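You operate a simulated robot arm through the tools that you are given. There is no shell and no other tool. Be economical: measure what you need, move in short steps, check, and stop when the job is done.

You are at the controls of a simulated robot arm. One attempt, no reset.

## Task
Scrub the crust off the battery clamp, then grease its top.
Fine: pad back where it lay, brush back in its cup.
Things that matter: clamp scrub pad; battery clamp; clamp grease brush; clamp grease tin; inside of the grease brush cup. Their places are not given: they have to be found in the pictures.

It is judged by the outcome, as a careful person would: the job done as asked, and still so three seconds after it is handed in. It fails if anything else is knocked over, pushed out of place, dropped, spilled or broken.

## Robot
A 7-joint arm with a two-finger parallel gripper, fixed in place. Base frame: the origin is at the foot of the arm, x ahead of it, y to its left, z up; the work surface is at about z = 0. Units: cm, rad, N and s.
With the tool pointing down near the work surface it reaches from about 24 to 62 cm from the base axis. Its first joint turns from -1.152 to 1.152 rad. Payload 2.6 kg.
The tool frame sits at the grasp point between the pads (the TCP): z along the fingers, y along the line on which they close. The tips reach 3 cm beyond it. Largest opening 9.4 cm; finger width 2.8, thickness 1; the body of the gripper, 5 by 9.6 cm, starts 5.5 cm behind the TCP.
Orientation is that of the tool frame in the base frame, as a unit quaternion [x, y, z, w]. With the fingers straight down and closing along the base's y, the tool's x points along the base's -x, its y along +y and its z along -z.

## Interface
- The arm moves only by the tool servo_tool. Its argument "targets" is a list of rows, each an object (a shift or turn left out is 0, a gripper value left out holds the last) with "offset": the shift along the base's x, y, z in m, a list of three; "rot": the turn, a rotation vector about the base's x, y, z in rad, a list of three. In form: [{"offset": [dx, dy, dz], "rot": [wx, wy, wz]}, ...]. A call has 1 to 20 rows; each row shifts and turns the commanded pose from where the row before left it. "jaw" is the closure, from 0 (fully open) to 1 (shut), set as the call begins (left out, the last holds). A row lasts 0.2 s, in which the tool goes at most 5 cm and 0.15 rad; a call with a longer step from one row to the next is refused whole, and so is a gripper value outside its range. A pose out of reach is approached as far as the arm can. The call stops where the force on the tool passes 40 N (or 10 N more than at its start, if that is more) or the arm is blocked; 0.2 s more then pass. Each finger travels about 7.2 cm/s and halts on what it meets, pressing with about 35 N; the grip force reading is that of the motor and also rises with nothing between the fingers. The clock runs only during rows and for 0.2 s after the last one: add rows that do not move to give the fingers time. The reply holds the time, the measured pose of the TCP, the force on the tool along the base axes, the opening and the grip force, in the units named above and with some noise, and new pictures: "pictures" is both (left out), scene, wrist or none.
- Cameras (640 x 400 px; columns grow to the right, rows downward): "scene" is fixed at [2.54, 42.03, 58.1]; the picture's right is [-0.86, -0.51, 0.00], its down [-0.19, 0.32, -0.93] and it looks along [0.48, -0.79, -0.38] (base axes); focal length 310 px, centre (320, 200). "wrist" rides on the gripper at [-3.7, 0, -5.8] in the tool frame; the picture's right is [0.00, -1.00, 0.00], its down [0.97, 0.00, -0.24] and it looks along [0.24, 0.00, 0.97] (tool axes); focal length 218 px, centre (320, 200).
- measure_at(camera, pixels): for up to 12 pixels [column, row] of the newest picture of that camera ("zoom" is the newest enlarged one), the place [x, y, z] in the base frame of the surface seen there, good to about 0.2 cm. The clock stands still meanwhile.
- close_up(camera, box): a new picture of the part [left, top, right, bottom] of that camera's present view, enlarged. The clock stands still meanwhile.
- hand_in(): hands the job in; it is judged then, once.

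Work in short steps. Measure before you move; look again where a grasp or a placing could have gone wrong, and mend it. You have 80 turns and 120 pictures in all, those below and enlarged ones among them. Open the gripper and draw the arm clear of the work before you hand the job in, unless the task says otherwise; then end with one line.

The tools are called after ">>>" as name(argument=value, ...) on one line, values as JSON. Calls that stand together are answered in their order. servo_tool: Moves the arm, as the interface text tells. Its arguments: {"type":"object","properties":{"targets":{"type":"array","items":{"type":"object","properties":{"offset":{"type":"array","items":{"type":"number"}},"rot":{"type":"array","items":{"type":"number"}}}}},"jaw":{"type":"number"},"pictures":{"type":"string","enum":["both","scene","wrist","none"]}},"required":["targets"]} The other tools are called the same way: measure_at (camera, pixels) gives the place of the surface under pixels of a picture; close_up (camera, box) takes an enlarged picture of a part of a camera's view; hand_in () hands the job in.

At the start:

```text
clock: 0.0
position: [32.77, -7.16, 39.67]
tcp_rot: [0.001, 1.0, 0.0, 0.001]
contact_force: [0.3, 0.3, 0.7]
finger_gap: 9.4
gripper_force: 0.0
```

scene: 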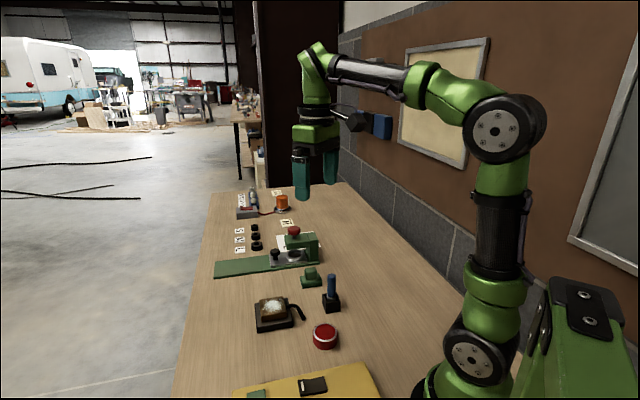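
wrist: 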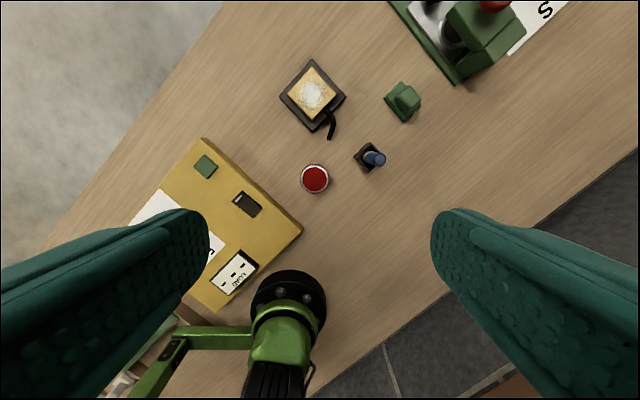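

The wrist view shows the clamp near (312,95), a green pad near (403,100), the brush in its cup near (370,157), and the red tin near (315,178). I'll enlarge both views first.

>>> close_up(camera="wrist", box=[260, 40, 440, 210])

>>> close_up(camera="scene", box=[220, 240, 380, 360])

>>> measure_at(camera="wrist", pixels=[[312, 93], [314, 62], [344, 98], [314, 130], [283, 97], [332, 130], [405, 95], [400, 118], [373, 157], [360, 158], [315, 178], [335, 160]])

>>> measure_at(camera="scene", pixels=[[273, 305], [311, 270], [311, 283], [331, 279], [331, 294], [331, 306], [324, 330], [324, 345], [300, 312], [273, 328], [258, 305], [302, 276]])

```text
2.35 times, centred on (350, 125) of wrist
```

zoom: 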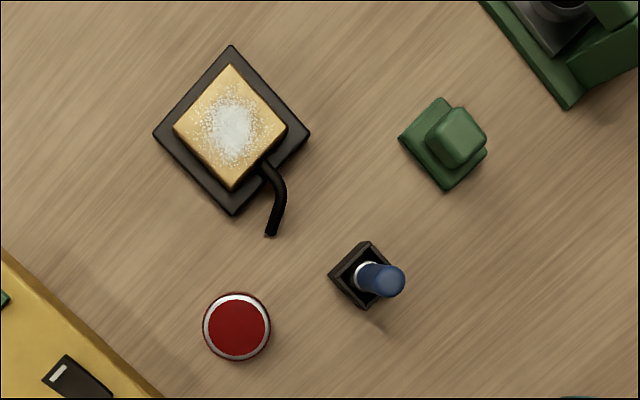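

```text
3.33 times, centred on (300, 300) of scene
```

zoom: 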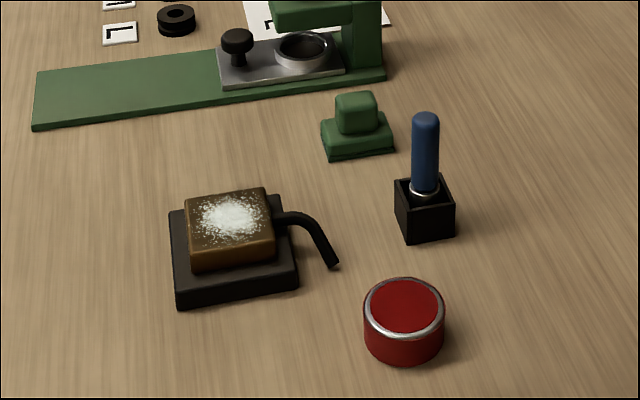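

```text
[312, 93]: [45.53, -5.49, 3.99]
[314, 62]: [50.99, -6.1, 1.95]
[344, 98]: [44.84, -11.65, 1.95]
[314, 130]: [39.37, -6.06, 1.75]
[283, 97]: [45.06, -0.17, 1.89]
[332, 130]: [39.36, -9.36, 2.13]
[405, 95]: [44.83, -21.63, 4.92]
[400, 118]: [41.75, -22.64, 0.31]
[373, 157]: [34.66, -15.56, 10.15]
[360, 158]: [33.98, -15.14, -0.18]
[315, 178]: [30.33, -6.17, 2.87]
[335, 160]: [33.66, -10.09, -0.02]
```

```text
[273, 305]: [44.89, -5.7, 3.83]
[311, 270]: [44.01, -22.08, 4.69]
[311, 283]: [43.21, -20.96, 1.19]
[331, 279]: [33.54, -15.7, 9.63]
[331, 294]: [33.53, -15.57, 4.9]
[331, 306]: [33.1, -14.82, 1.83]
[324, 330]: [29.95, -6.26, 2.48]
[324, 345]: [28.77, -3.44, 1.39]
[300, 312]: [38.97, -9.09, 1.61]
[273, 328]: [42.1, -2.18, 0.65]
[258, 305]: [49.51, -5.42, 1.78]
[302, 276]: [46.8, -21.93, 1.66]
```

The pad handle is near (44.3, -22), the brush near (33.6, -15.6), the tin near (30, -6.2), and the clamp top near (45, -5.8, 3.9). I'll move above the pad for a closer look.

>>> servo_tool(targets=[{"offset": [0.02, -0.03, -0.03]}, {"offset": [0.02, -0.03, -0.03]}, {"offset": [0.02, -0.03, -0.03]}, {"offset": [0.02, -0.03, -0.03]}, {"offset": [0.02, -0.028, -0.03]}, {"offset": [0.01, 0, -0.03]}, {}])

```text
clock: 1.6
position: [43.85, -21.95, 21.39]
tcp_rot: [0.0, 1.0, 0.0, 0.0]
contact_force: [-0.5, 0.6, 0.0]
finger_gap: 9.41
gripper_force: 0.0
```

scene: 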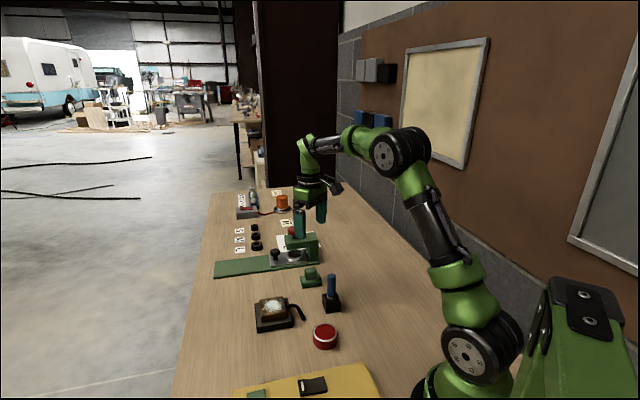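
wrist: 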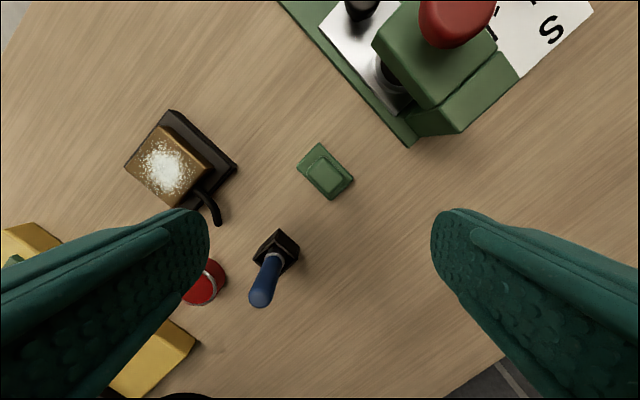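

The pad is now centred near (325,172). I'll zoom in and measure its corners and the clamp's.

>>> close_up(camera="wrist", box=[285, 130, 365, 210])

>>> measure_at(camera="wrist", pixels=[[320, 144], [297, 172], [331, 199], [354, 178], [325, 172], [410, 147], [169, 124], [209, 161], [168, 208], [126, 170], [185, 122], [220, 222]])

```text
5.00 times, centred on (325, 170) of wrist
```

zoom: 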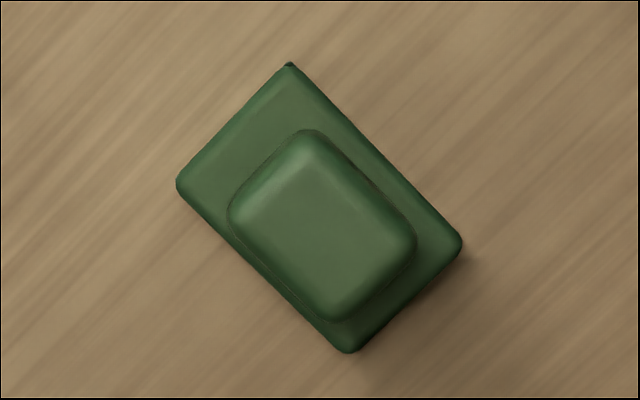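

```text
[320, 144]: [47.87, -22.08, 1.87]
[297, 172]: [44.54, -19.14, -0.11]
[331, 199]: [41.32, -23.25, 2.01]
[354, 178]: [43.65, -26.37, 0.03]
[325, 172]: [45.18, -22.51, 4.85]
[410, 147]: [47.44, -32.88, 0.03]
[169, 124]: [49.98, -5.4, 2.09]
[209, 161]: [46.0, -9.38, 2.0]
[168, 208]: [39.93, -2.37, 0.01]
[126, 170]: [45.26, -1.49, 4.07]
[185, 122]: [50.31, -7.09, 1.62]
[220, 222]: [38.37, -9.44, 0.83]
```

I'll measure the pad's base and handle corners in the zoom.

>>> measure_at(camera="zoom", pixels=[[288, 80], [188, 185], [345, 340], [450, 242], [310, 140], [238, 215], [340, 310], [405, 245], [320, 225]])

>>> close_up(camera="wrist", box=[110, 95, 270, 245])

```text
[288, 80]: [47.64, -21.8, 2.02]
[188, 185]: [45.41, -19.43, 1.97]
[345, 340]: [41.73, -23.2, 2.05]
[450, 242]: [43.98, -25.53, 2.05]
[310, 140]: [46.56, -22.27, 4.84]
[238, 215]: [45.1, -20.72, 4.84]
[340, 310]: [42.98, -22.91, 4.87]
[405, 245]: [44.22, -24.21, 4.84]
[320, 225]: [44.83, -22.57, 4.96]
```

```text
2.67 times, centred on (190, 170) of wrist
```

zoom: 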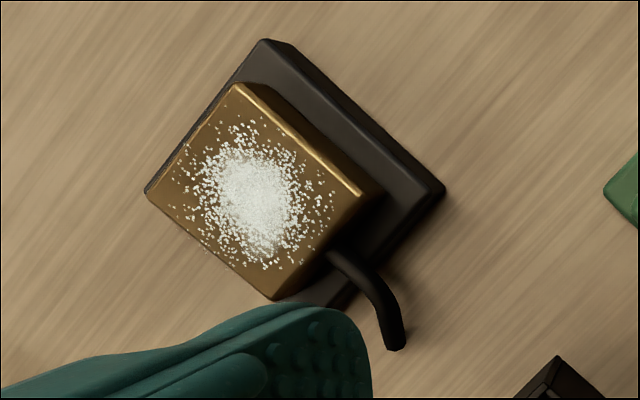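

The pad's centre is (44.7, -22.5) with its long axis at 45°, and the handle is 2.1 cm wide with its top at 4.85. Next I'll measure the clamp top and crust extent, while I rotate 45° and part-close the jaws.

>>> measure_at(camera="zoom", pixels=[[237, 88], [150, 192], [275, 292], [355, 192], [250, 195], [250, 125], [185, 185], [265, 265], [330, 195], [270, 45], [440, 190], [398, 345]])

>>> servo_tool(targets=[{"rot": [0, 0, 0.14], "offset": [0.004, -0.003, -0.01]}, {"rot": [0, 0, 0.14], "offset": [0.004, -0.003, -0.01]}, {"rot": [0, 0, 0.14], "offset": [0, 0, -0.02]}, {"rot": [0, 0, 0.14], "offset": [0, 0, -0.02]}, {"rot": [0, 0, 0.14], "offset": [0, 0, -0.02]}, {"rot": [0, 0, 0.09], "offset": [0, 0, -0.02]}, {}, {}], jaw=0.45)

```text
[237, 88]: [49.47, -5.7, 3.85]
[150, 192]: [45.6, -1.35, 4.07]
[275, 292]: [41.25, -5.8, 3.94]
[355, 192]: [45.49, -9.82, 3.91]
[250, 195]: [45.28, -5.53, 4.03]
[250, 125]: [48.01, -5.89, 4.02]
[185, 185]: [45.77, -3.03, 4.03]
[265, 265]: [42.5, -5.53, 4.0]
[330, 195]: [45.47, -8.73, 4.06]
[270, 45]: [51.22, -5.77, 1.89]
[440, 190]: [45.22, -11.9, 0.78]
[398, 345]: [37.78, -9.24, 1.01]
```

```text
clock: 3.4
position: [44.66, -22.49, 11.59]
tcp_rot: [-0.385, 0.923, 0.0, 0.0]
contact_force: [-0.2, 0.1, 0.3]
finger_gap: 5.19
gripper_force: 0.1
```

scene: 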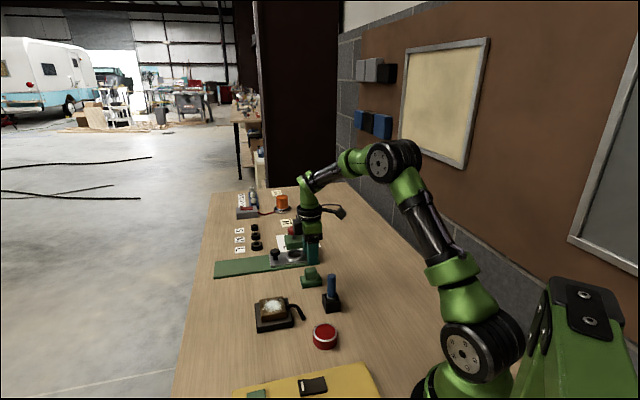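
wrist: 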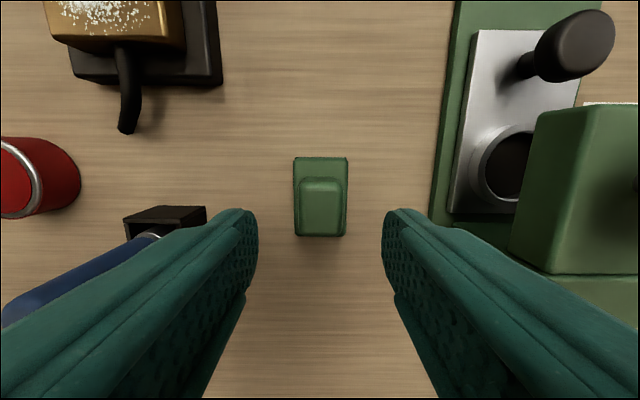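

The alignment is good. I'll descend to z 5.3 and close on the handle.

>>> servo_tool(targets=[{"offset": [0, 0, -0.02]}, {"offset": [0, 0, -0.02]}, {"offset": [0, 0, -0.015]}, {"offset": [0, 0, -0.008]}, {}], pictures="wrist")

>>> servo_tool(targets=[{}, {}, {}, {}], jaw=1, pictures="both")

```text
clock: 4.6
position: [44.52, -22.43, 5.41]
tcp_rot: [-0.385, 0.923, 0.0, 0.0]
contact_force: [-0.8, -0.3, 0.7]
finger_gap: 5.16
gripper_force: 0.0
```

wrist: 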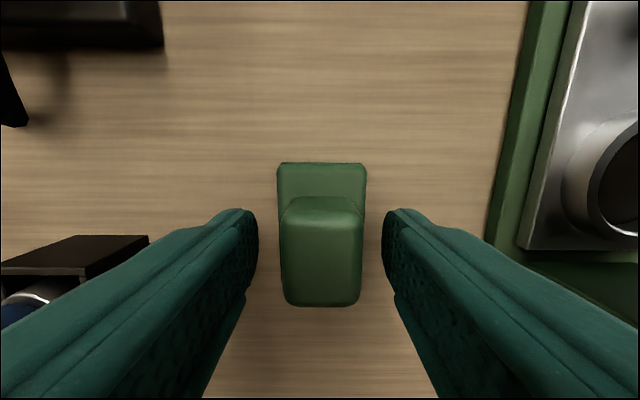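

```text
clock: 5.6
position: [44.57, -22.57, 5.44]
tcp_rot: [-0.385, 0.923, -0.001, 0.0]
contact_force: [-0.1, 1.0, 6.4]
finger_gap: 2.7
gripper_force: 35.1
```

scene: 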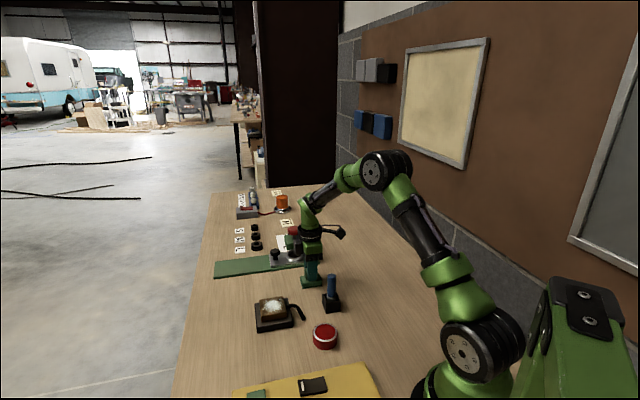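
wrist: 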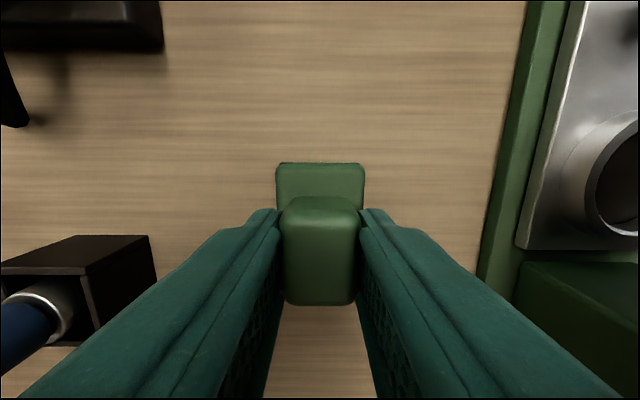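

I've got the handle (gap 2.7, 35 N). I'll lift, carry it over the clamp, and check.

>>> servo_tool(targets=[{"offset": [0, 0, 0.02]}, {"offset": [0, 0, 0.03]}, {"offset": [0, 0, 0.03]}, {"offset": [0.002, 0.035, 0]}, {"offset": [0.002, 0.045, 0]}, {"offset": [0.002, 0.045, 0]}, {"offset": [0.002, 0.043, 0]}, {}])

```text
clock: 7.4
position: [45.31, -5.71, 13.29]
tcp_rot: [-0.385, 0.923, 0.0, 0.0]
contact_force: [0.9, -0.3, 0.4]
finger_gap: 0.0
gripper_force: 33.3
```

scene: 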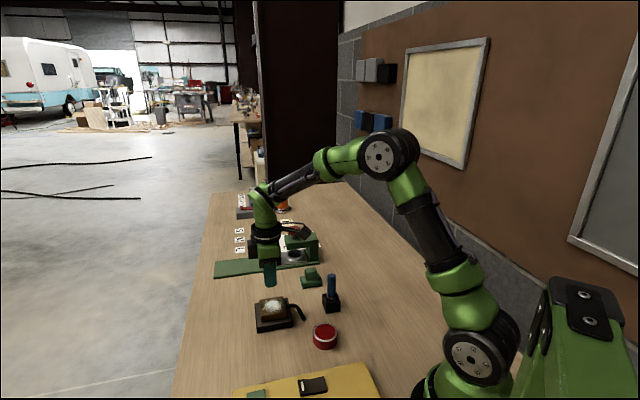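
wrist: 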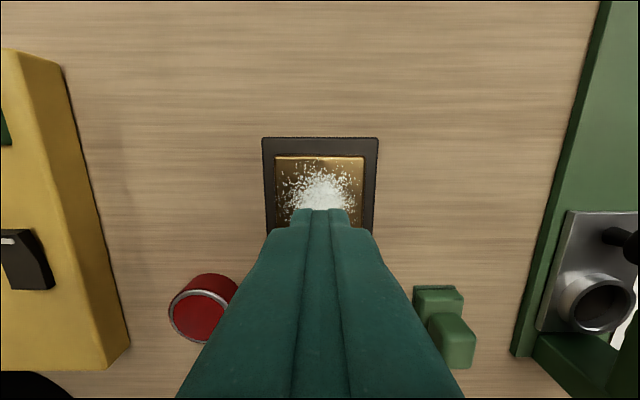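

The fingers are empty (gap 0): the pad slipped off and is still at about its old place. I'll go back and look at the handle's shape.

>>> close_up(camera="scene", box=[291, 260, 331, 292])

>>> servo_tool(targets=[{"offset": [-0.002, -0.043, 0]}, {"offset": [-0.002, -0.045, 0]}, {"offset": [-0.002, -0.045, 0]}, {"offset": [-0.002, -0.035, 0]}, {}], jaw=0.45, pictures="wrist")

```text
12.50 times, centred on (311, 276) of scene
```

zoom: 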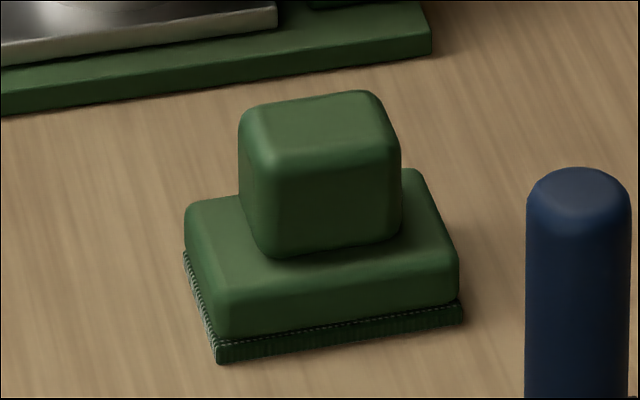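

```text
clock: 8.6
position: [44.31, -22.46, 13.43]
tcp_rot: [-0.385, 0.923, 0.0, 0.0]
contact_force: [0.9, -0.1, 0.3]
finger_gap: 5.16
gripper_force: 0.1
```

wrist: 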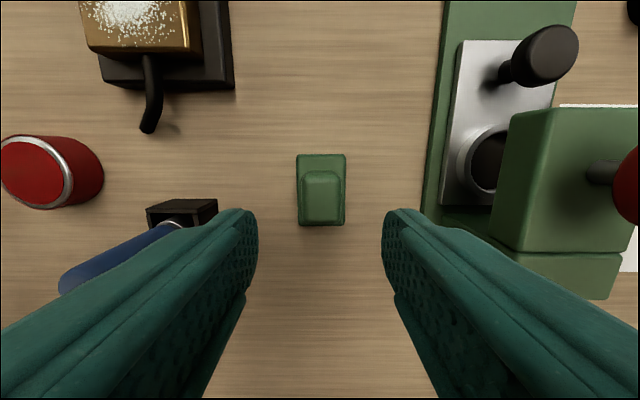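

The handle is straight-sided and about 2.6 cm wide, so the fast lift may have caused the slip. I'll measure the pad's present pose, then regrasp slightly lower.

>>> close_up(camera="wrist", box=[280, 140, 360, 240])

>>> measure_at(camera="wrist", pixels=[[300, 159], [341, 159], [310, 184], [335, 184], [307, 217], [336, 217], [321, 200]])

```text
4.00 times, centred on (320, 190) of wrist
```

zoom: 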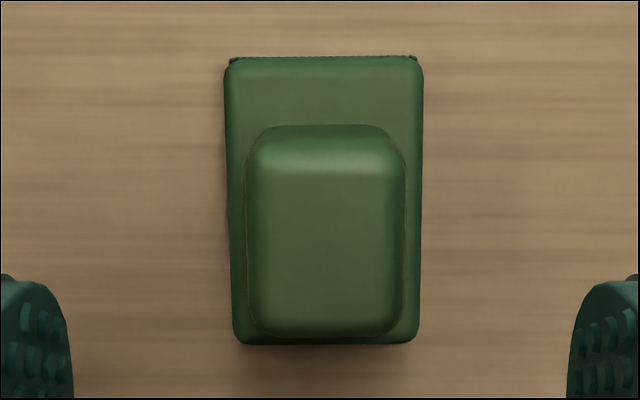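

```text
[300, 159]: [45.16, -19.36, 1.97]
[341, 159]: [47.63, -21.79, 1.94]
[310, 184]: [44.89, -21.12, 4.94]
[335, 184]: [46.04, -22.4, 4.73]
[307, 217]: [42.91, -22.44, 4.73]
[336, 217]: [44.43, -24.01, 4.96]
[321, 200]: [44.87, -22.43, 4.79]
```

The pad is unchanged at (44.65, -22.5). I'll descend to about 5.25 and close.

>>> servo_tool(targets=[{"offset": [0.003, 0, -0.02]}, {"offset": [0, 0, -0.02]}, {"offset": [0, 0, -0.02]}, {"offset": [0, 0, -0.014]}, {"offset": [0, 0, -0.006]}, {}, {}], pictures="none")

>>> servo_tool(targets=[{}, {}, {}, {}, {}], jaw=1, pictures="none")

>>> servo_tool(targets=[{"offset": [0, 0, 0.002]}, {"offset": [0, 0, 0.003]}, {"offset": [0, 0, 0.003]}, {"offset": [0, 0, 0.004]}, {}], pictures="both")

```text
clock: 10.2
position: [44.74, -22.49, 5.38]
tcp_rot: [-0.385, 0.923, 0.0, 0.0]
contact_force: [0.1, -0.3, -0.3]
finger_gap: 5.16
gripper_force: 0.1
```

```text
clock: 11.4
position: [44.8, -22.54, 5.45]
tcp_rot: [-0.386, 0.922, 0.0, 0.001]
contact_force: [0.8, 0.9, 14.5]
finger_gap: 2.72
gripper_force: 34.6
```

```text
clock: 12.6
position: [44.88, -22.52, 6.61]
tcp_rot: [-0.385, 0.923, 0.0, 0.0]
contact_force: [-0.4, 0.2, -0.6]
finger_gap: 2.71
gripper_force: 35.1
```

scene: 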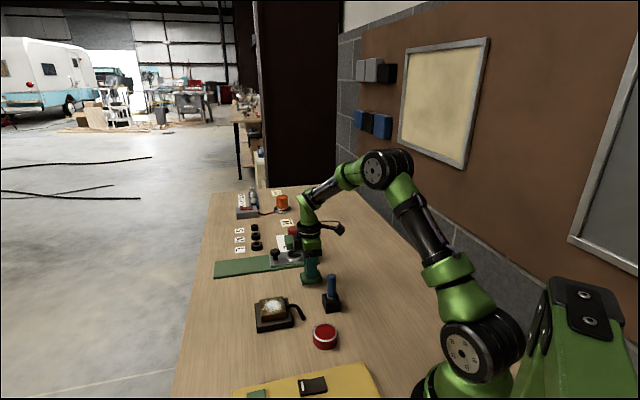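
wrist: 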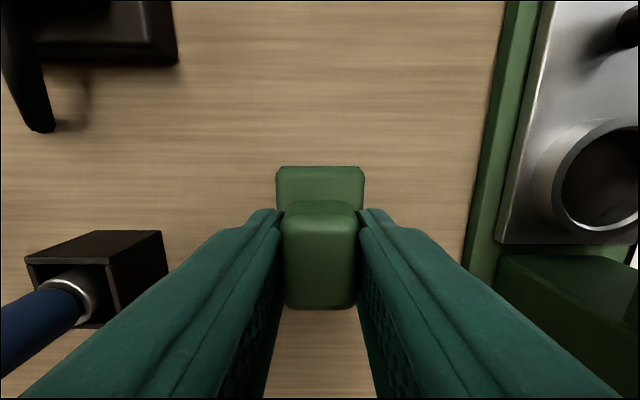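

The pad appears to have come up with the fingers. I'll keep lifting slowly and check it.

>>> servo_tool(targets=[{"offset": [0, 0, 0.005]}, {"offset": [0, 0, 0.006]}, {"offset": [0, 0, 0.006]}, {"offset": [0, 0, 0.006]}, {"offset": [0, 0, 0.006]}, {"offset": [0, 0, 0.006]}, {"offset": [0, 0, 0.006]}, {"offset": [0, 0, 0.006]}, {"offset": [0, 0, 0.006]}, {"offset": [0, 0, 0.006]}, {"offset": [0, 0, 0.004]}, {}], pictures="both")

```text
clock: 15.2
position: [44.75, -22.65, 12.93]
tcp_rot: [-0.385, 0.923, 0.0, 0.0]
contact_force: [-0.1, 0.1, -0.9]
finger_gap: 2.7
gripper_force: 34.8
```

scene: 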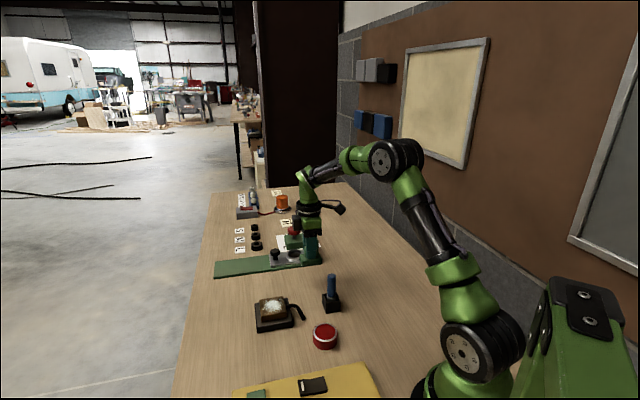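
wrist: 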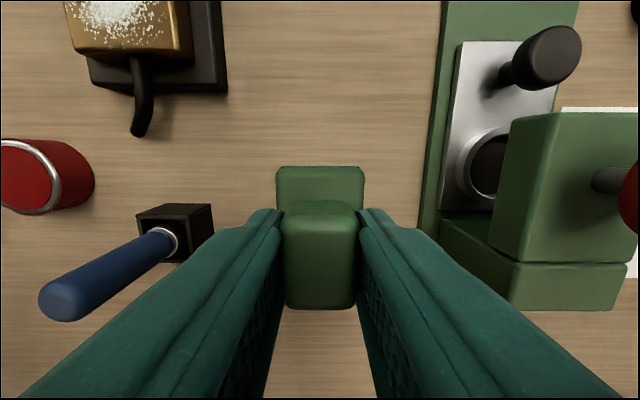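

The pad is held firmly (gap 2.7) and clear of the bench. I'll carry it gently over the clamp.

>>> servo_tool(targets=[{"offset": [0.001, 0.007, 0]}, {"offset": [0.001, 0.013, 0]}, {"offset": [0.001, 0.018, 0]}, {"offset": [0.001, 0.02, 0]}, {"offset": [0.001, 0.02, 0]}, {"offset": [0.001, 0.02, 0]}, {"offset": [0, 0.02, 0]}, {"offset": [0, 0.02, 0]}, {"offset": [0, 0.016, 0]}, {"offset": [0, 0.01, 0]}, {"offset": [0, 0.005, 0]}, {}], pictures="both")

```text
clock: 17.8
position: [45.29, -5.51, 13.0]
tcp_rot: [-0.384, 0.923, -0.001, 0.0]
contact_force: [0.5, -0.2, -1.5]
finger_gap: 2.72
gripper_force: 35.6
```

scene: 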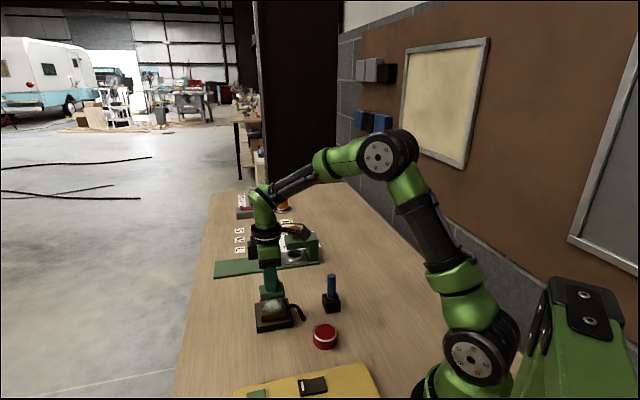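
wrist: 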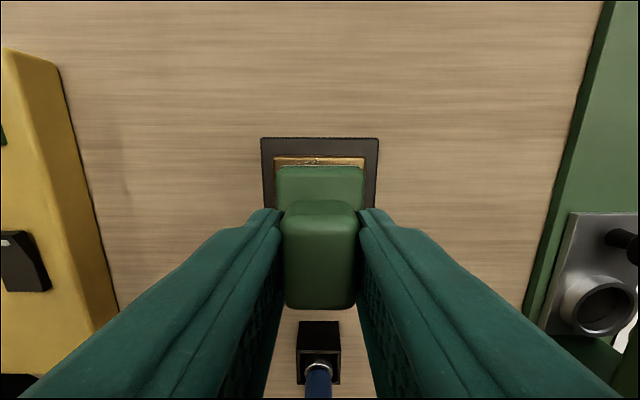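

The pad is centred over the clamp. I'll lower it until it touches, expected at TCP z ≈ 9.4.

>>> servo_tool(targets=[{"offset": [0, 0, -0.008]}, {"offset": [0, 0, -0.01]}, {"offset": [0, 0, -0.01]}, {"offset": [0, 0, -0.005]}, {"offset": [0, 0, -0.003]}, {}], pictures="none")

>>> servo_tool(targets=[{"offset": [0, 0, -0.001]}, {}], pictures="none")

```text
clock: 19.2
position: [45.37, -5.63, 9.52]
tcp_rot: [-0.384, 0.923, -0.002, 0.001]
contact_force: [-8.3, -1.5, 25.3]
finger_gap: 2.69
gripper_force: 35.1
```

```text
clock: 19.7
position: [45.42, -5.6, 9.47]
tcp_rot: [-0.385, 0.923, -0.001, 0.001]
contact_force: [-0.9, -0.6, 3.4]
finger_gap: 2.7
gripper_force: 35.0
stopped in row 2: the force on the tool passed its limit (the readings are from after the stop); the commanded pose is now the measured one
```

There's contact at about 9.47. I'll press lightly and scrub back and forth along the pad's short axis.

>>> servo_tool(targets=[{"offset": [-0.004, 0.004, -0.0007]}, {"offset": [-0.005, 0.005, 0]}, {"offset": [0.006, -0.006, 0]}, {"offset": [0.006, -0.006, 0]}, {"offset": [0.006, -0.006, 0]}, {"offset": [-0.006, 0.006, 0]}, {"offset": [-0.006, 0.006, 0]}, {"offset": [-0.006, 0.006, 0]}, {"offset": [0.006, -0.006, 0]}, {"offset": [0.003, -0.003, 0]}, {}], pictures="wrist")

```text
clock: 22.1
position: [45.51, -5.44, 9.52]
tcp_rot: [-0.385, 0.923, -0.001, 0.003]
contact_force: [-4.5, 10.2, 31.0]
finger_gap: 2.72
gripper_force: 34.9
```

wrist: 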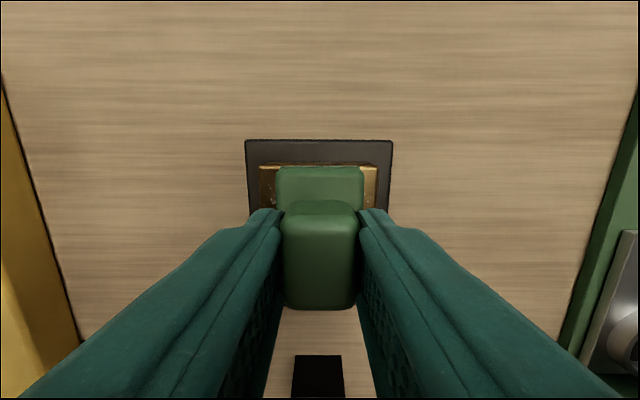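

The press is 31 N, so I'll ease off a touch and do a second pass, adding strokes along the other axis.

>>> servo_tool(targets=[{"offset": [0.004, 0.004, 0.0005]}, {"offset": [-0.006, 0.006, 0]}, {"offset": [-0.004, 0.004, 0]}, {"offset": [0.006, -0.006, 0]}, {"offset": [0.006, -0.006, 0]}, {"offset": [0.007, -0.007, 0]}, {"offset": [-0.006, -0.006, 0]}, {"offset": [-0.002, -0.002, 0]}, {"offset": [-0.006, 0.006, 0]}, {"offset": [-0.006, 0.006, 0]}, {"offset": [-0.007, 0.007, 0]}, {"offset": [0.006, -0.006, 0]}, {"offset": [0.008, 0, 0]}, {"offset": [-0.004, 0.004, 0]}, {"offset": [0.004, 0.004, 0]}, {}], pictures="none")

>>> servo_tool(targets=[{"offset": [0, 0, 0.003]}, {"offset": [0, 0, 0.008]}, {"offset": [0, 0, 0.01]}, {"offset": [0, 0, 0.01]}, {"offset": [0.0, -0.01, 0.005]}, {"offset": [0, -0.02, 0]}, {"offset": [0, -0.02, 0]}, {"offset": [0, -0.02, 0]}, {"offset": [0, -0.01, 0]}, {}])

```text
clock: 25.5
position: [45.5, -4.81, 9.46]
tcp_rot: [-0.384, 0.923, 0.0, 0.001]
contact_force: [-1.5, -2.6, 11.2]
finger_gap: 2.71
gripper_force: 34.9
```

```text
clock: 27.7
position: [45.51, -12.92, 13.0]
tcp_rot: [-0.384, 0.923, -0.001, 0.001]
contact_force: [0.0, 0.2, -1.1]
finger_gap: 2.7
gripper_force: 34.6
```

scene: 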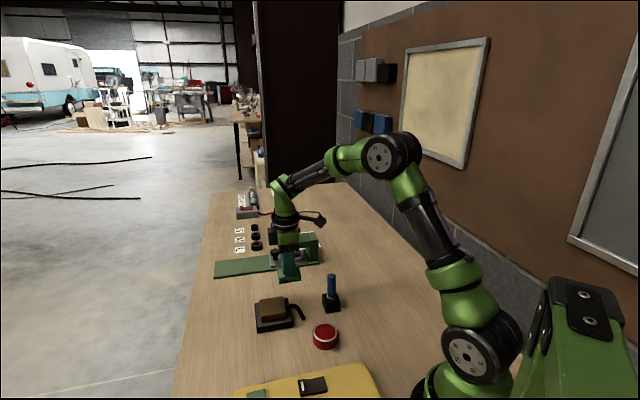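
wrist: 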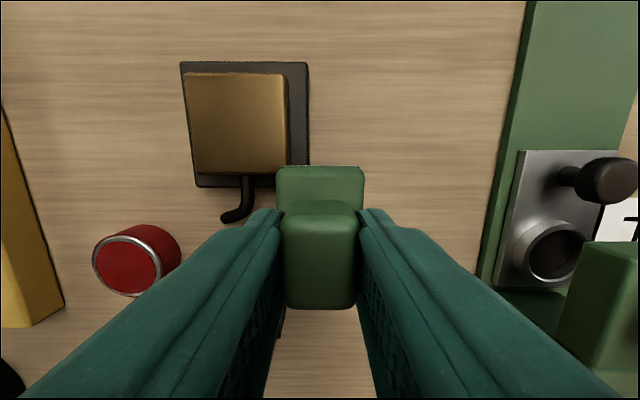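

The clamp top looks clean. I'll zoom in for residue and measure its place.

>>> close_up(camera="wrist", box=[170, 50, 330, 200])

>>> measure_at(camera="wrist", pixels=[[188, 76], [282, 78], [196, 168], [285, 171]])

```text
2.67 times, centred on (250, 125) of wrist
```

zoom: 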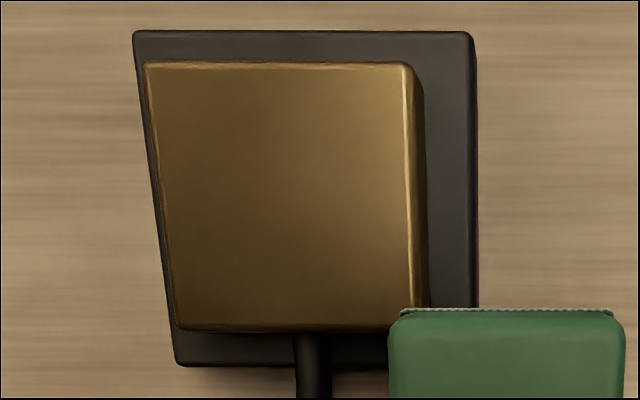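

```text
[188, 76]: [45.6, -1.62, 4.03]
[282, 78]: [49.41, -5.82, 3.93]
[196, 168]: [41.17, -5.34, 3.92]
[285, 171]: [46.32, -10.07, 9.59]
```

It's clean and hasn't moved. I'll return the pad to (44.75, -22.5), lowering in two stages.

>>> servo_tool(targets=[{"offset": [-0.001, -0.008, 0]}, {"offset": [-0.001, -0.014, 0]}, {"offset": [-0.001, -0.02, 0]}, {"offset": [-0.001, -0.02, 0]}, {"offset": [-0.001, -0.018, 0]}, {"offset": [-0.001, -0.01, 0]}, {"offset": [-0.001, -0.005, 0]}, {"offset": [0, 0, -0.01]}, {"offset": [0, 0, -0.015]}, {"offset": [0, 0, -0.015]}, {"offset": [0, 0, -0.015]}, {"offset": [0, 0, -0.01]}, {}], pictures="wrist")

```text
clock: 30.5
position: [44.76, -22.43, 6.47]
tcp_rot: [-0.384, 0.923, -0.001, 0.001]
contact_force: [0.4, -0.2, -0.2]
finger_gap: 2.7
gripper_force: 34.7
```

wrist: 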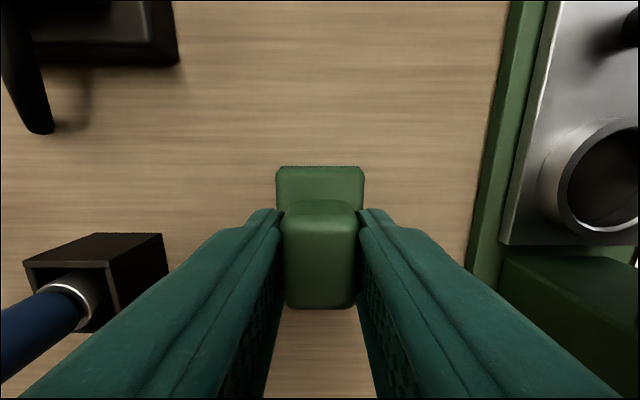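

The pad is over its spot. I'll lower it the last 0.95 cm and release gently.

>>> servo_tool(targets=[{"offset": [0, 0, -0.005]}, {"offset": [0, 0, -0.003]}, {"offset": [0, 0, -0.0015]}, {}], pictures="none")

>>> servo_tool(targets=[{}, {}, {}], jaw=0.45, pictures="none")

>>> servo_tool(targets=[{"offset": [0, 0, 0.02]}, {"offset": [0, 0, 0.04]}, {"offset": [0, 0, 0.04]}, {"offset": [0, 0, 0.04]}, {}], pictures="wrist")

```text
clock: 31.5
position: [44.79, -22.16, 5.55]
tcp_rot: [-0.384, 0.923, -0.001, 0.001]
contact_force: [-0.4, -0.1, -0.9]
finger_gap: 2.7
gripper_force: 35.0
```

```text
clock: 32.3
position: [44.73, -22.35, 5.54]
tcp_rot: [-0.384, 0.923, 0.0, 0.002]
contact_force: [0.2, -0.6, -0.8]
finger_gap: 5.15
gripper_force: 0.0
```

```text
clock: 33.5
position: [44.87, -22.27, 19.88]
tcp_rot: [-0.384, 0.923, 0.0, 0.002]
contact_force: [-0.1, 0.4, -0.4]
finger_gap: 5.21
gripper_force: 0.1
```

wrist: 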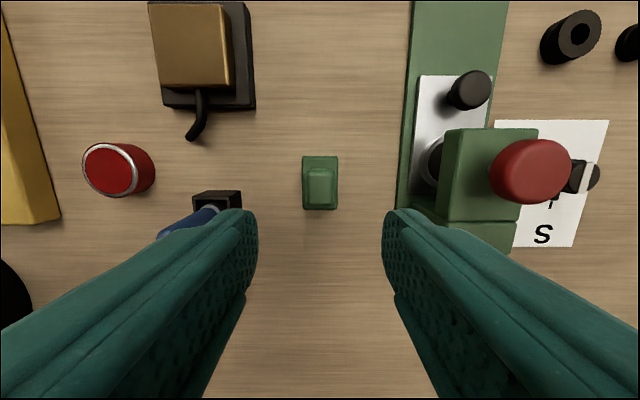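

The pad is released and upright. I'll check its place with a zoom.

>>> close_up(camera="wrist", box=[280, 140, 360, 220])

>>> measure_at(camera="wrist", pixels=[[304, 159], [337, 159], [305, 207], [335, 207], [320, 187]])

>>> close_up(camera="scene", box=[305, 265, 355, 320])

```text
5.00 times, centred on (320, 180) of wrist
```

zoom: 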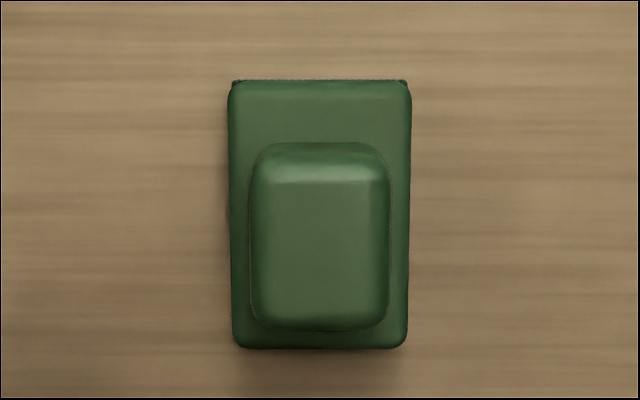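

```text
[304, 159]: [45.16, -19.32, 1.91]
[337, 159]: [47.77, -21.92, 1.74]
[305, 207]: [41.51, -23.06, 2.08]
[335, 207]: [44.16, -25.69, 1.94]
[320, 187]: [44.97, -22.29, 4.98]
```

```text
7.27 times, centred on (330, 292) of scene
```

zoom: 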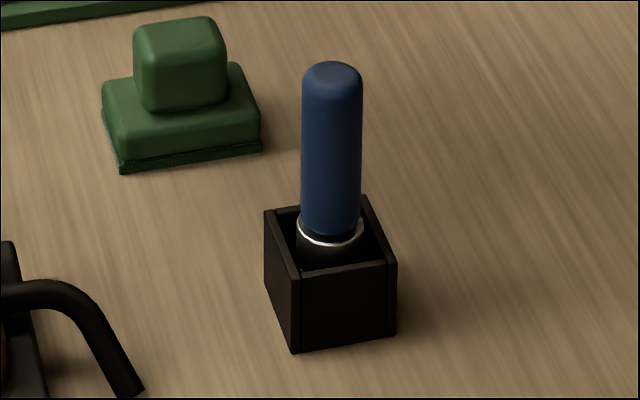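

The pad is back within 0.2 cm. I'll measure the brush and cup in this zoom, then move above the brush.

>>> measure_at(camera="zoom", pixels=[[332, 68], [332, 120], [332, 200], [332, 225], [345, 268], [296, 272], [396, 262], [270, 213], [365, 200], [310, 250], [340, 345]])

>>> servo_tool(targets=[{"offset": [-0.025, 0.012, 0]}, {"offset": [-0.03, 0.019, 0]}, {"offset": [-0.03, 0.019, 0]}, {"offset": [-0.025, 0.018, 0]}, {}])

```text
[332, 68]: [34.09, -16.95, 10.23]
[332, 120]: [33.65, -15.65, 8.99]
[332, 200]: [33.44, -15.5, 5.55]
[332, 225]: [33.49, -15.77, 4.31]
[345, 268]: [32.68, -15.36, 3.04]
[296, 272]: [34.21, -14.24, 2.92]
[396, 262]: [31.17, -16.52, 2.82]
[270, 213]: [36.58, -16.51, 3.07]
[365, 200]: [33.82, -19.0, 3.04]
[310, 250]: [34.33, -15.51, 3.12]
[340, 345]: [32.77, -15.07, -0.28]
```

```text
clock: 34.7
position: [33.74, -15.53, 19.57]
tcp_rot: [-0.384, 0.923, -0.001, 0.001]
contact_force: [0.0, 0.7, -0.3]
finger_gap: 5.14
gripper_force: 0.2
```

scene: 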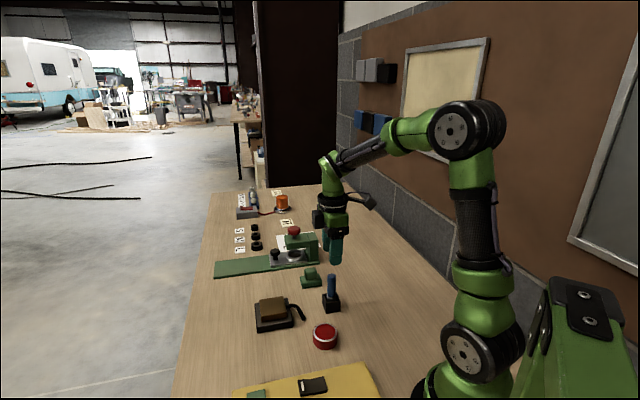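
wrist: 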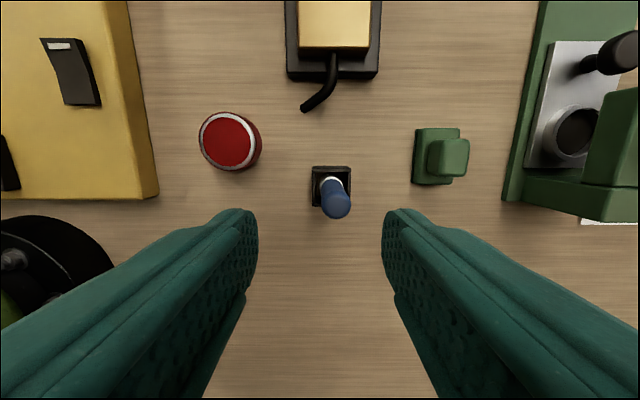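

The brush is at (333,200) in the wrist view. I'll zoom in to get its axis and any lean.

>>> close_up(camera="wrist", box=[295, 150, 375, 230])

>>> measure_at(camera="wrist", pixels=[[336, 205], [330, 207], [342, 207], [336, 212], [314, 169], [347, 169], [348, 204], [313, 204], [228, 138], [202, 135], [254, 150], [225, 118]])

```text
5.00 times, centred on (335, 190) of wrist
```

zoom: 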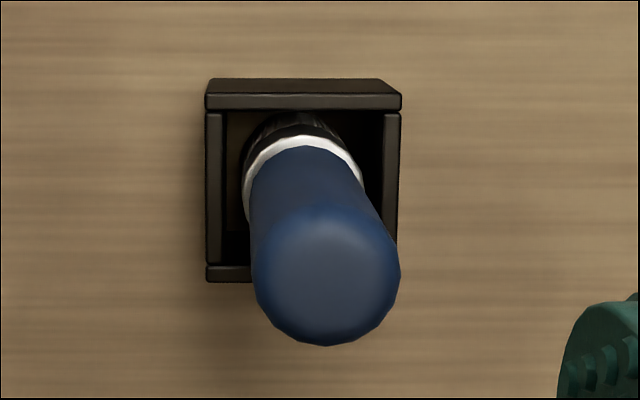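

```text
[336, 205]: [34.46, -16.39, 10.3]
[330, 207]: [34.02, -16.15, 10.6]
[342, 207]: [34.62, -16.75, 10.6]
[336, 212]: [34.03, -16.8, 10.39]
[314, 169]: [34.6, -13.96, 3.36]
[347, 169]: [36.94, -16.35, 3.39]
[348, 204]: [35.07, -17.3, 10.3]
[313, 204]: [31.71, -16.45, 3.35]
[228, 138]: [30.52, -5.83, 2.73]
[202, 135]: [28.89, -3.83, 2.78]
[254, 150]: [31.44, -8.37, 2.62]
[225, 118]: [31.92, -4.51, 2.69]
```

The brush axis is at about (34.35, -16.45), diameter about 2 cm, top at 10.5. I'll shift over it and descend to TCP z 8.2.

>>> servo_tool(targets=[{"offset": [0.006, -0.009, -0.02]}, {"offset": [0, 0, -0.02]}, {}], pictures="wrist")

>>> close_up(camera="scene", box=[300, 315, 350, 355])

```text
clock: 35.5
position: [34.36, -16.34, 15.49]
tcp_rot: [-0.384, 0.923, -0.002, 0.001]
contact_force: [-0.1, 0.2, 0.3]
finger_gap: 5.19
gripper_force: 0.1
```

wrist: 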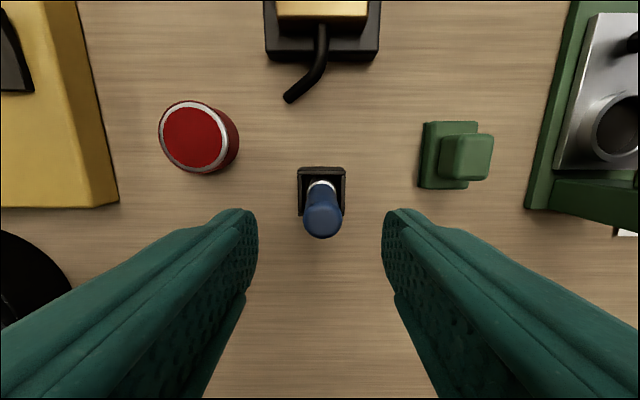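

```text
10.00 times, centred on (325, 335) of scene
```

zoom: 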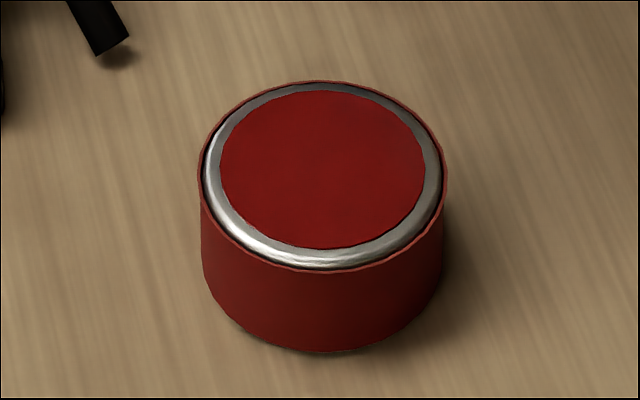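

The tin is open with red grease near its rim. Now I'll descend onto the brush handle.

>>> servo_tool(targets=[{"offset": [0, 0, -0.02]}, {"offset": [0, 0, -0.02]}, {"offset": [0, 0, -0.02]}, {"offset": [0, 0, -0.012]}, {}], pictures="wrist")

>>> servo_tool(targets=[{}, {}, {}, {}, {}], jaw=1, pictures="none")

>>> servo_tool(targets=[{"offset": [0, 0, 0.002]}, {"offset": [0, 0, 0.004]}, {"offset": [0, 0, 0.006]}, {"offset": [0, 0, 0.008]}, {"offset": [0, 0, 0.01]}, {"offset": [0, 0, 0.01]}, {"offset": [0, 0, 0.01]}, {"offset": [0, 0, 0.006]}, {"offset": [0, 0, 0.004]}, {}], pictures="both")

```text
clock: 36.7
position: [34.48, -16.21, 8.36]
tcp_rot: [-0.384, 0.923, 0.0, 0.001]
contact_force: [-0.1, -0.6, -0.2]
finger_gap: 5.16
gripper_force: 0.1
```

wrist: 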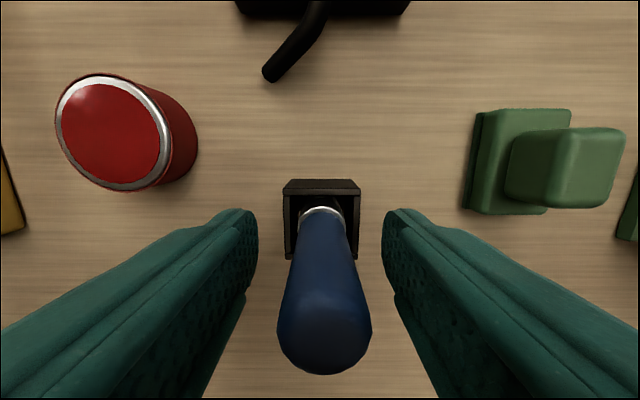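

```text
clock: 37.9
position: [34.53, -16.18, 8.41]
tcp_rot: [-0.384, 0.923, -0.001, 0.001]
contact_force: [0.4, 0.1, 0.0]
finger_gap: 2.08
gripper_force: 34.5
```

```text
clock: 40.1
position: [34.3, -16.43, 14.43]
tcp_rot: [-0.384, 0.923, -0.002, 0.001]
contact_force: [0.2, 0.5, -0.7]
finger_gap: 2.06
gripper_force: 34.9
```

scene: 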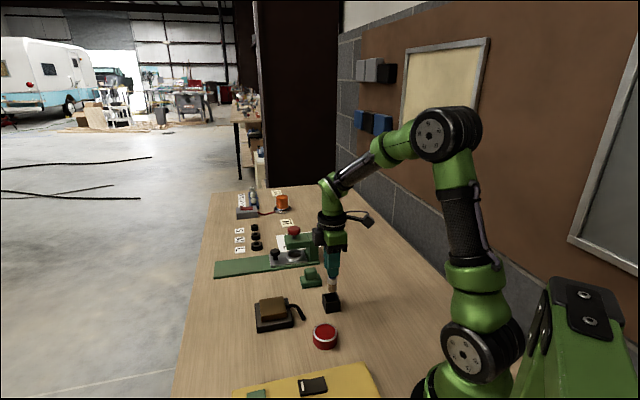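
wrist: 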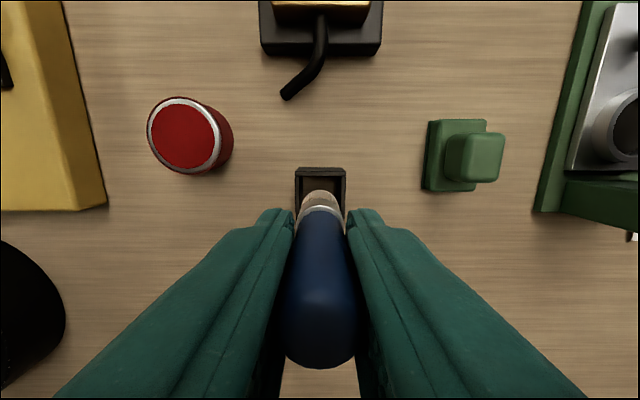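

The brush is out and held (gap 2.06). I'll zoom the scene to find the bristle tip's height.

>>> close_up(camera="scene", box=[305, 250, 360, 315])

```text
6.15 times, centred on (332, 282) of scene
```

zoom: 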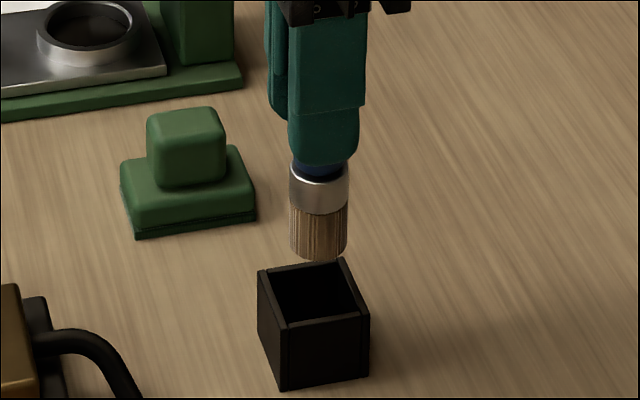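

>>> measure_at(camera="zoom", pixels=[[318, 252], [318, 225], [318, 190], [318, 165], [295, 250], [342, 245], [315, 295]])

```text
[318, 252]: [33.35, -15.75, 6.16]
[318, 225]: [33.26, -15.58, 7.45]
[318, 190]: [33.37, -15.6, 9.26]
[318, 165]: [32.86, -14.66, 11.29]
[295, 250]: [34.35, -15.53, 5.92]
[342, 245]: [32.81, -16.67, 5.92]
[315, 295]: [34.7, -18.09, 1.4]
```

The tip is about 8.4 cm below the TCP. I'll measure the tin's rim in the wrist view.

>>> measure_at(camera="wrist", pixels=[[185, 136], [152, 136], [217, 138], [186, 101], [186, 170], [168, 136], [203, 136]])

```text
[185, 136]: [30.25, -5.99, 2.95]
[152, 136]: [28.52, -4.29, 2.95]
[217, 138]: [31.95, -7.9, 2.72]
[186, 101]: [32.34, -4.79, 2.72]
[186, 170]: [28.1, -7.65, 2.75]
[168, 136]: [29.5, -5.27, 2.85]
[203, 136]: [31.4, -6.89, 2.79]
```

The tin centre is (30.25, -6.1) with grease at z ≈ 2.9. I'll carry the brush over it and lower to TCP 11.6.

>>> servo_tool(targets=[{"offset": [-0.004, 0.008, 0]}, {"offset": [-0.006, 0.015, 0]}, {"offset": [-0.007, 0.02, 0]}, {"offset": [-0.008, 0.02, 0]}, {"offset": [-0.007, 0.02, 0]}, {"offset": [-0.005, 0.013, 0]}, {"offset": [-0.0035, 0.007, 0]}, {}, {"offset": [0, 0, -0.01]}, {"offset": [0, 0, -0.01]}, {"offset": [0, 0, -0.008]}, {}])

>>> close_up(camera="scene", box=[290, 275, 360, 355])

```text
clock: 42.7
position: [30.26, -6.08, 11.76]
tcp_rot: [-0.384, 0.923, 0.0, 0.001]
contact_force: [0.2, 0.4, -1.5]
finger_gap: 2.04
gripper_force: 34.5
```

scene: 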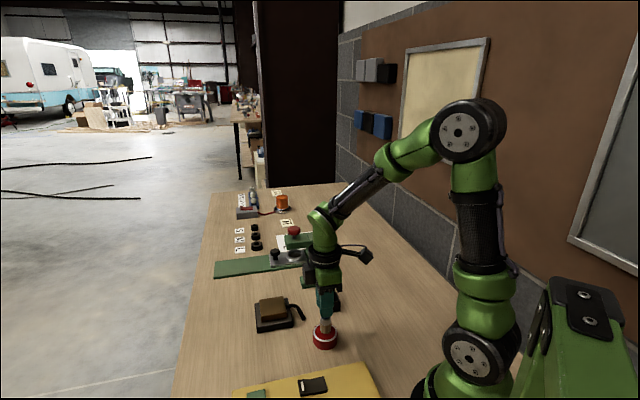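
wrist: 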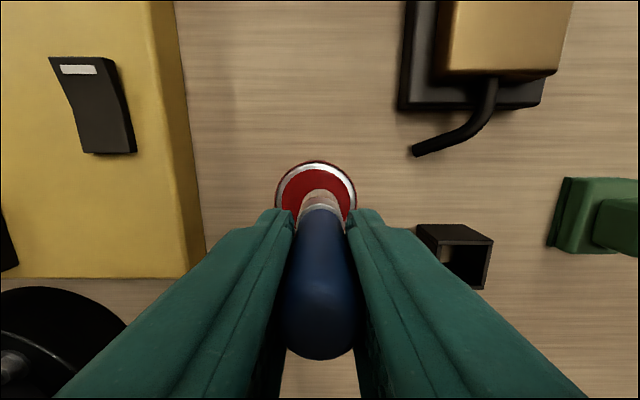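

```text
5.00 times, centred on (325, 315) of scene
```

zoom: 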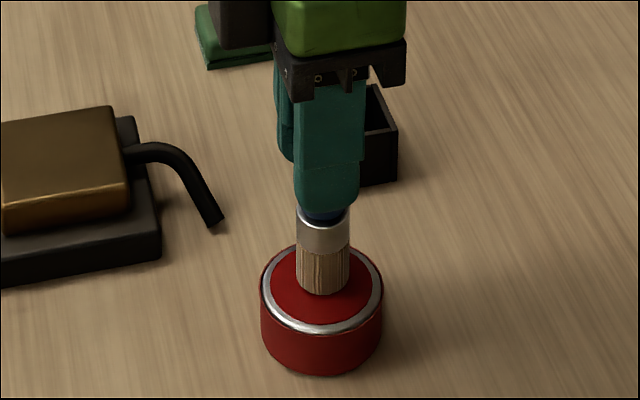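

It's centred over the grease. I'll lower in small steps until light contact.

>>> servo_tool(targets=[{"offset": [0, 0, -0.0015]}, {"offset": [0, 0, -0.0015]}, {}], pictures="none")

>>> servo_tool(targets=[{"offset": [0, 0, -0.0015]}, {"offset": [0, 0, -0.0005]}, {}], pictures="none")

```text
clock: 43.5
position: [30.45, -6.17, 11.38]
tcp_rot: [-0.384, 0.924, -0.001, 0.002]
contact_force: [-6.7, -0.4, 22.0]
finger_gap: 2.07
gripper_force: 34.5
```

```text
clock: 44.1
position: [30.4, -6.09, 11.37]
tcp_rot: [-0.383, 0.924, -0.001, 0.003]
contact_force: [-2.2, -0.7, 7.9]
finger_gap: 2.07
gripper_force: 35.1
stopped in row 2: the force on the tool passed its limit (the readings are from after the stop); the commanded pose is now the measured one
```

The bristles are in contact at TCP 11.37. I'll hold briefly, lift, and check whether they picked up grease.

>>> servo_tool(targets=[{}, {}, {}, {"offset": [0, 0, 0.003]}, {"offset": [0, 0, 0.008]}, {"offset": [0, 0, 0.012]}, {"offset": [0, 0, 0.012]}, {}], pictures="wrist")

>>> close_up(camera="scene", box=[290, 265, 360, 355])

```text
clock: 45.9
position: [30.51, -6.12, 14.79]
tcp_rot: [-0.384, 0.923, -0.001, 0.002]
contact_force: [0.1, 0.4, -0.2]
finger_gap: 2.09
gripper_force: 35.1
```

wrist: 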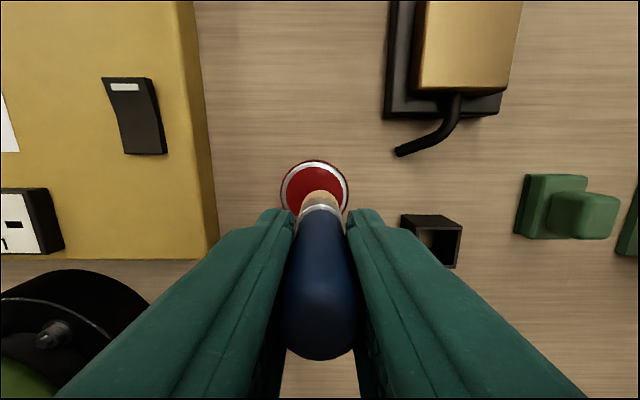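

```text
4.44 times, centred on (325, 310) of scene
```

zoom: 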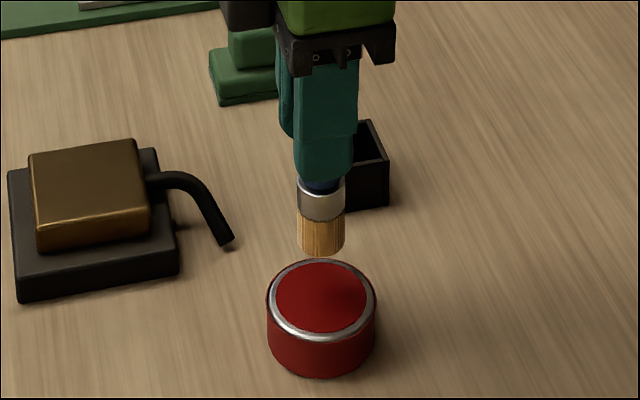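

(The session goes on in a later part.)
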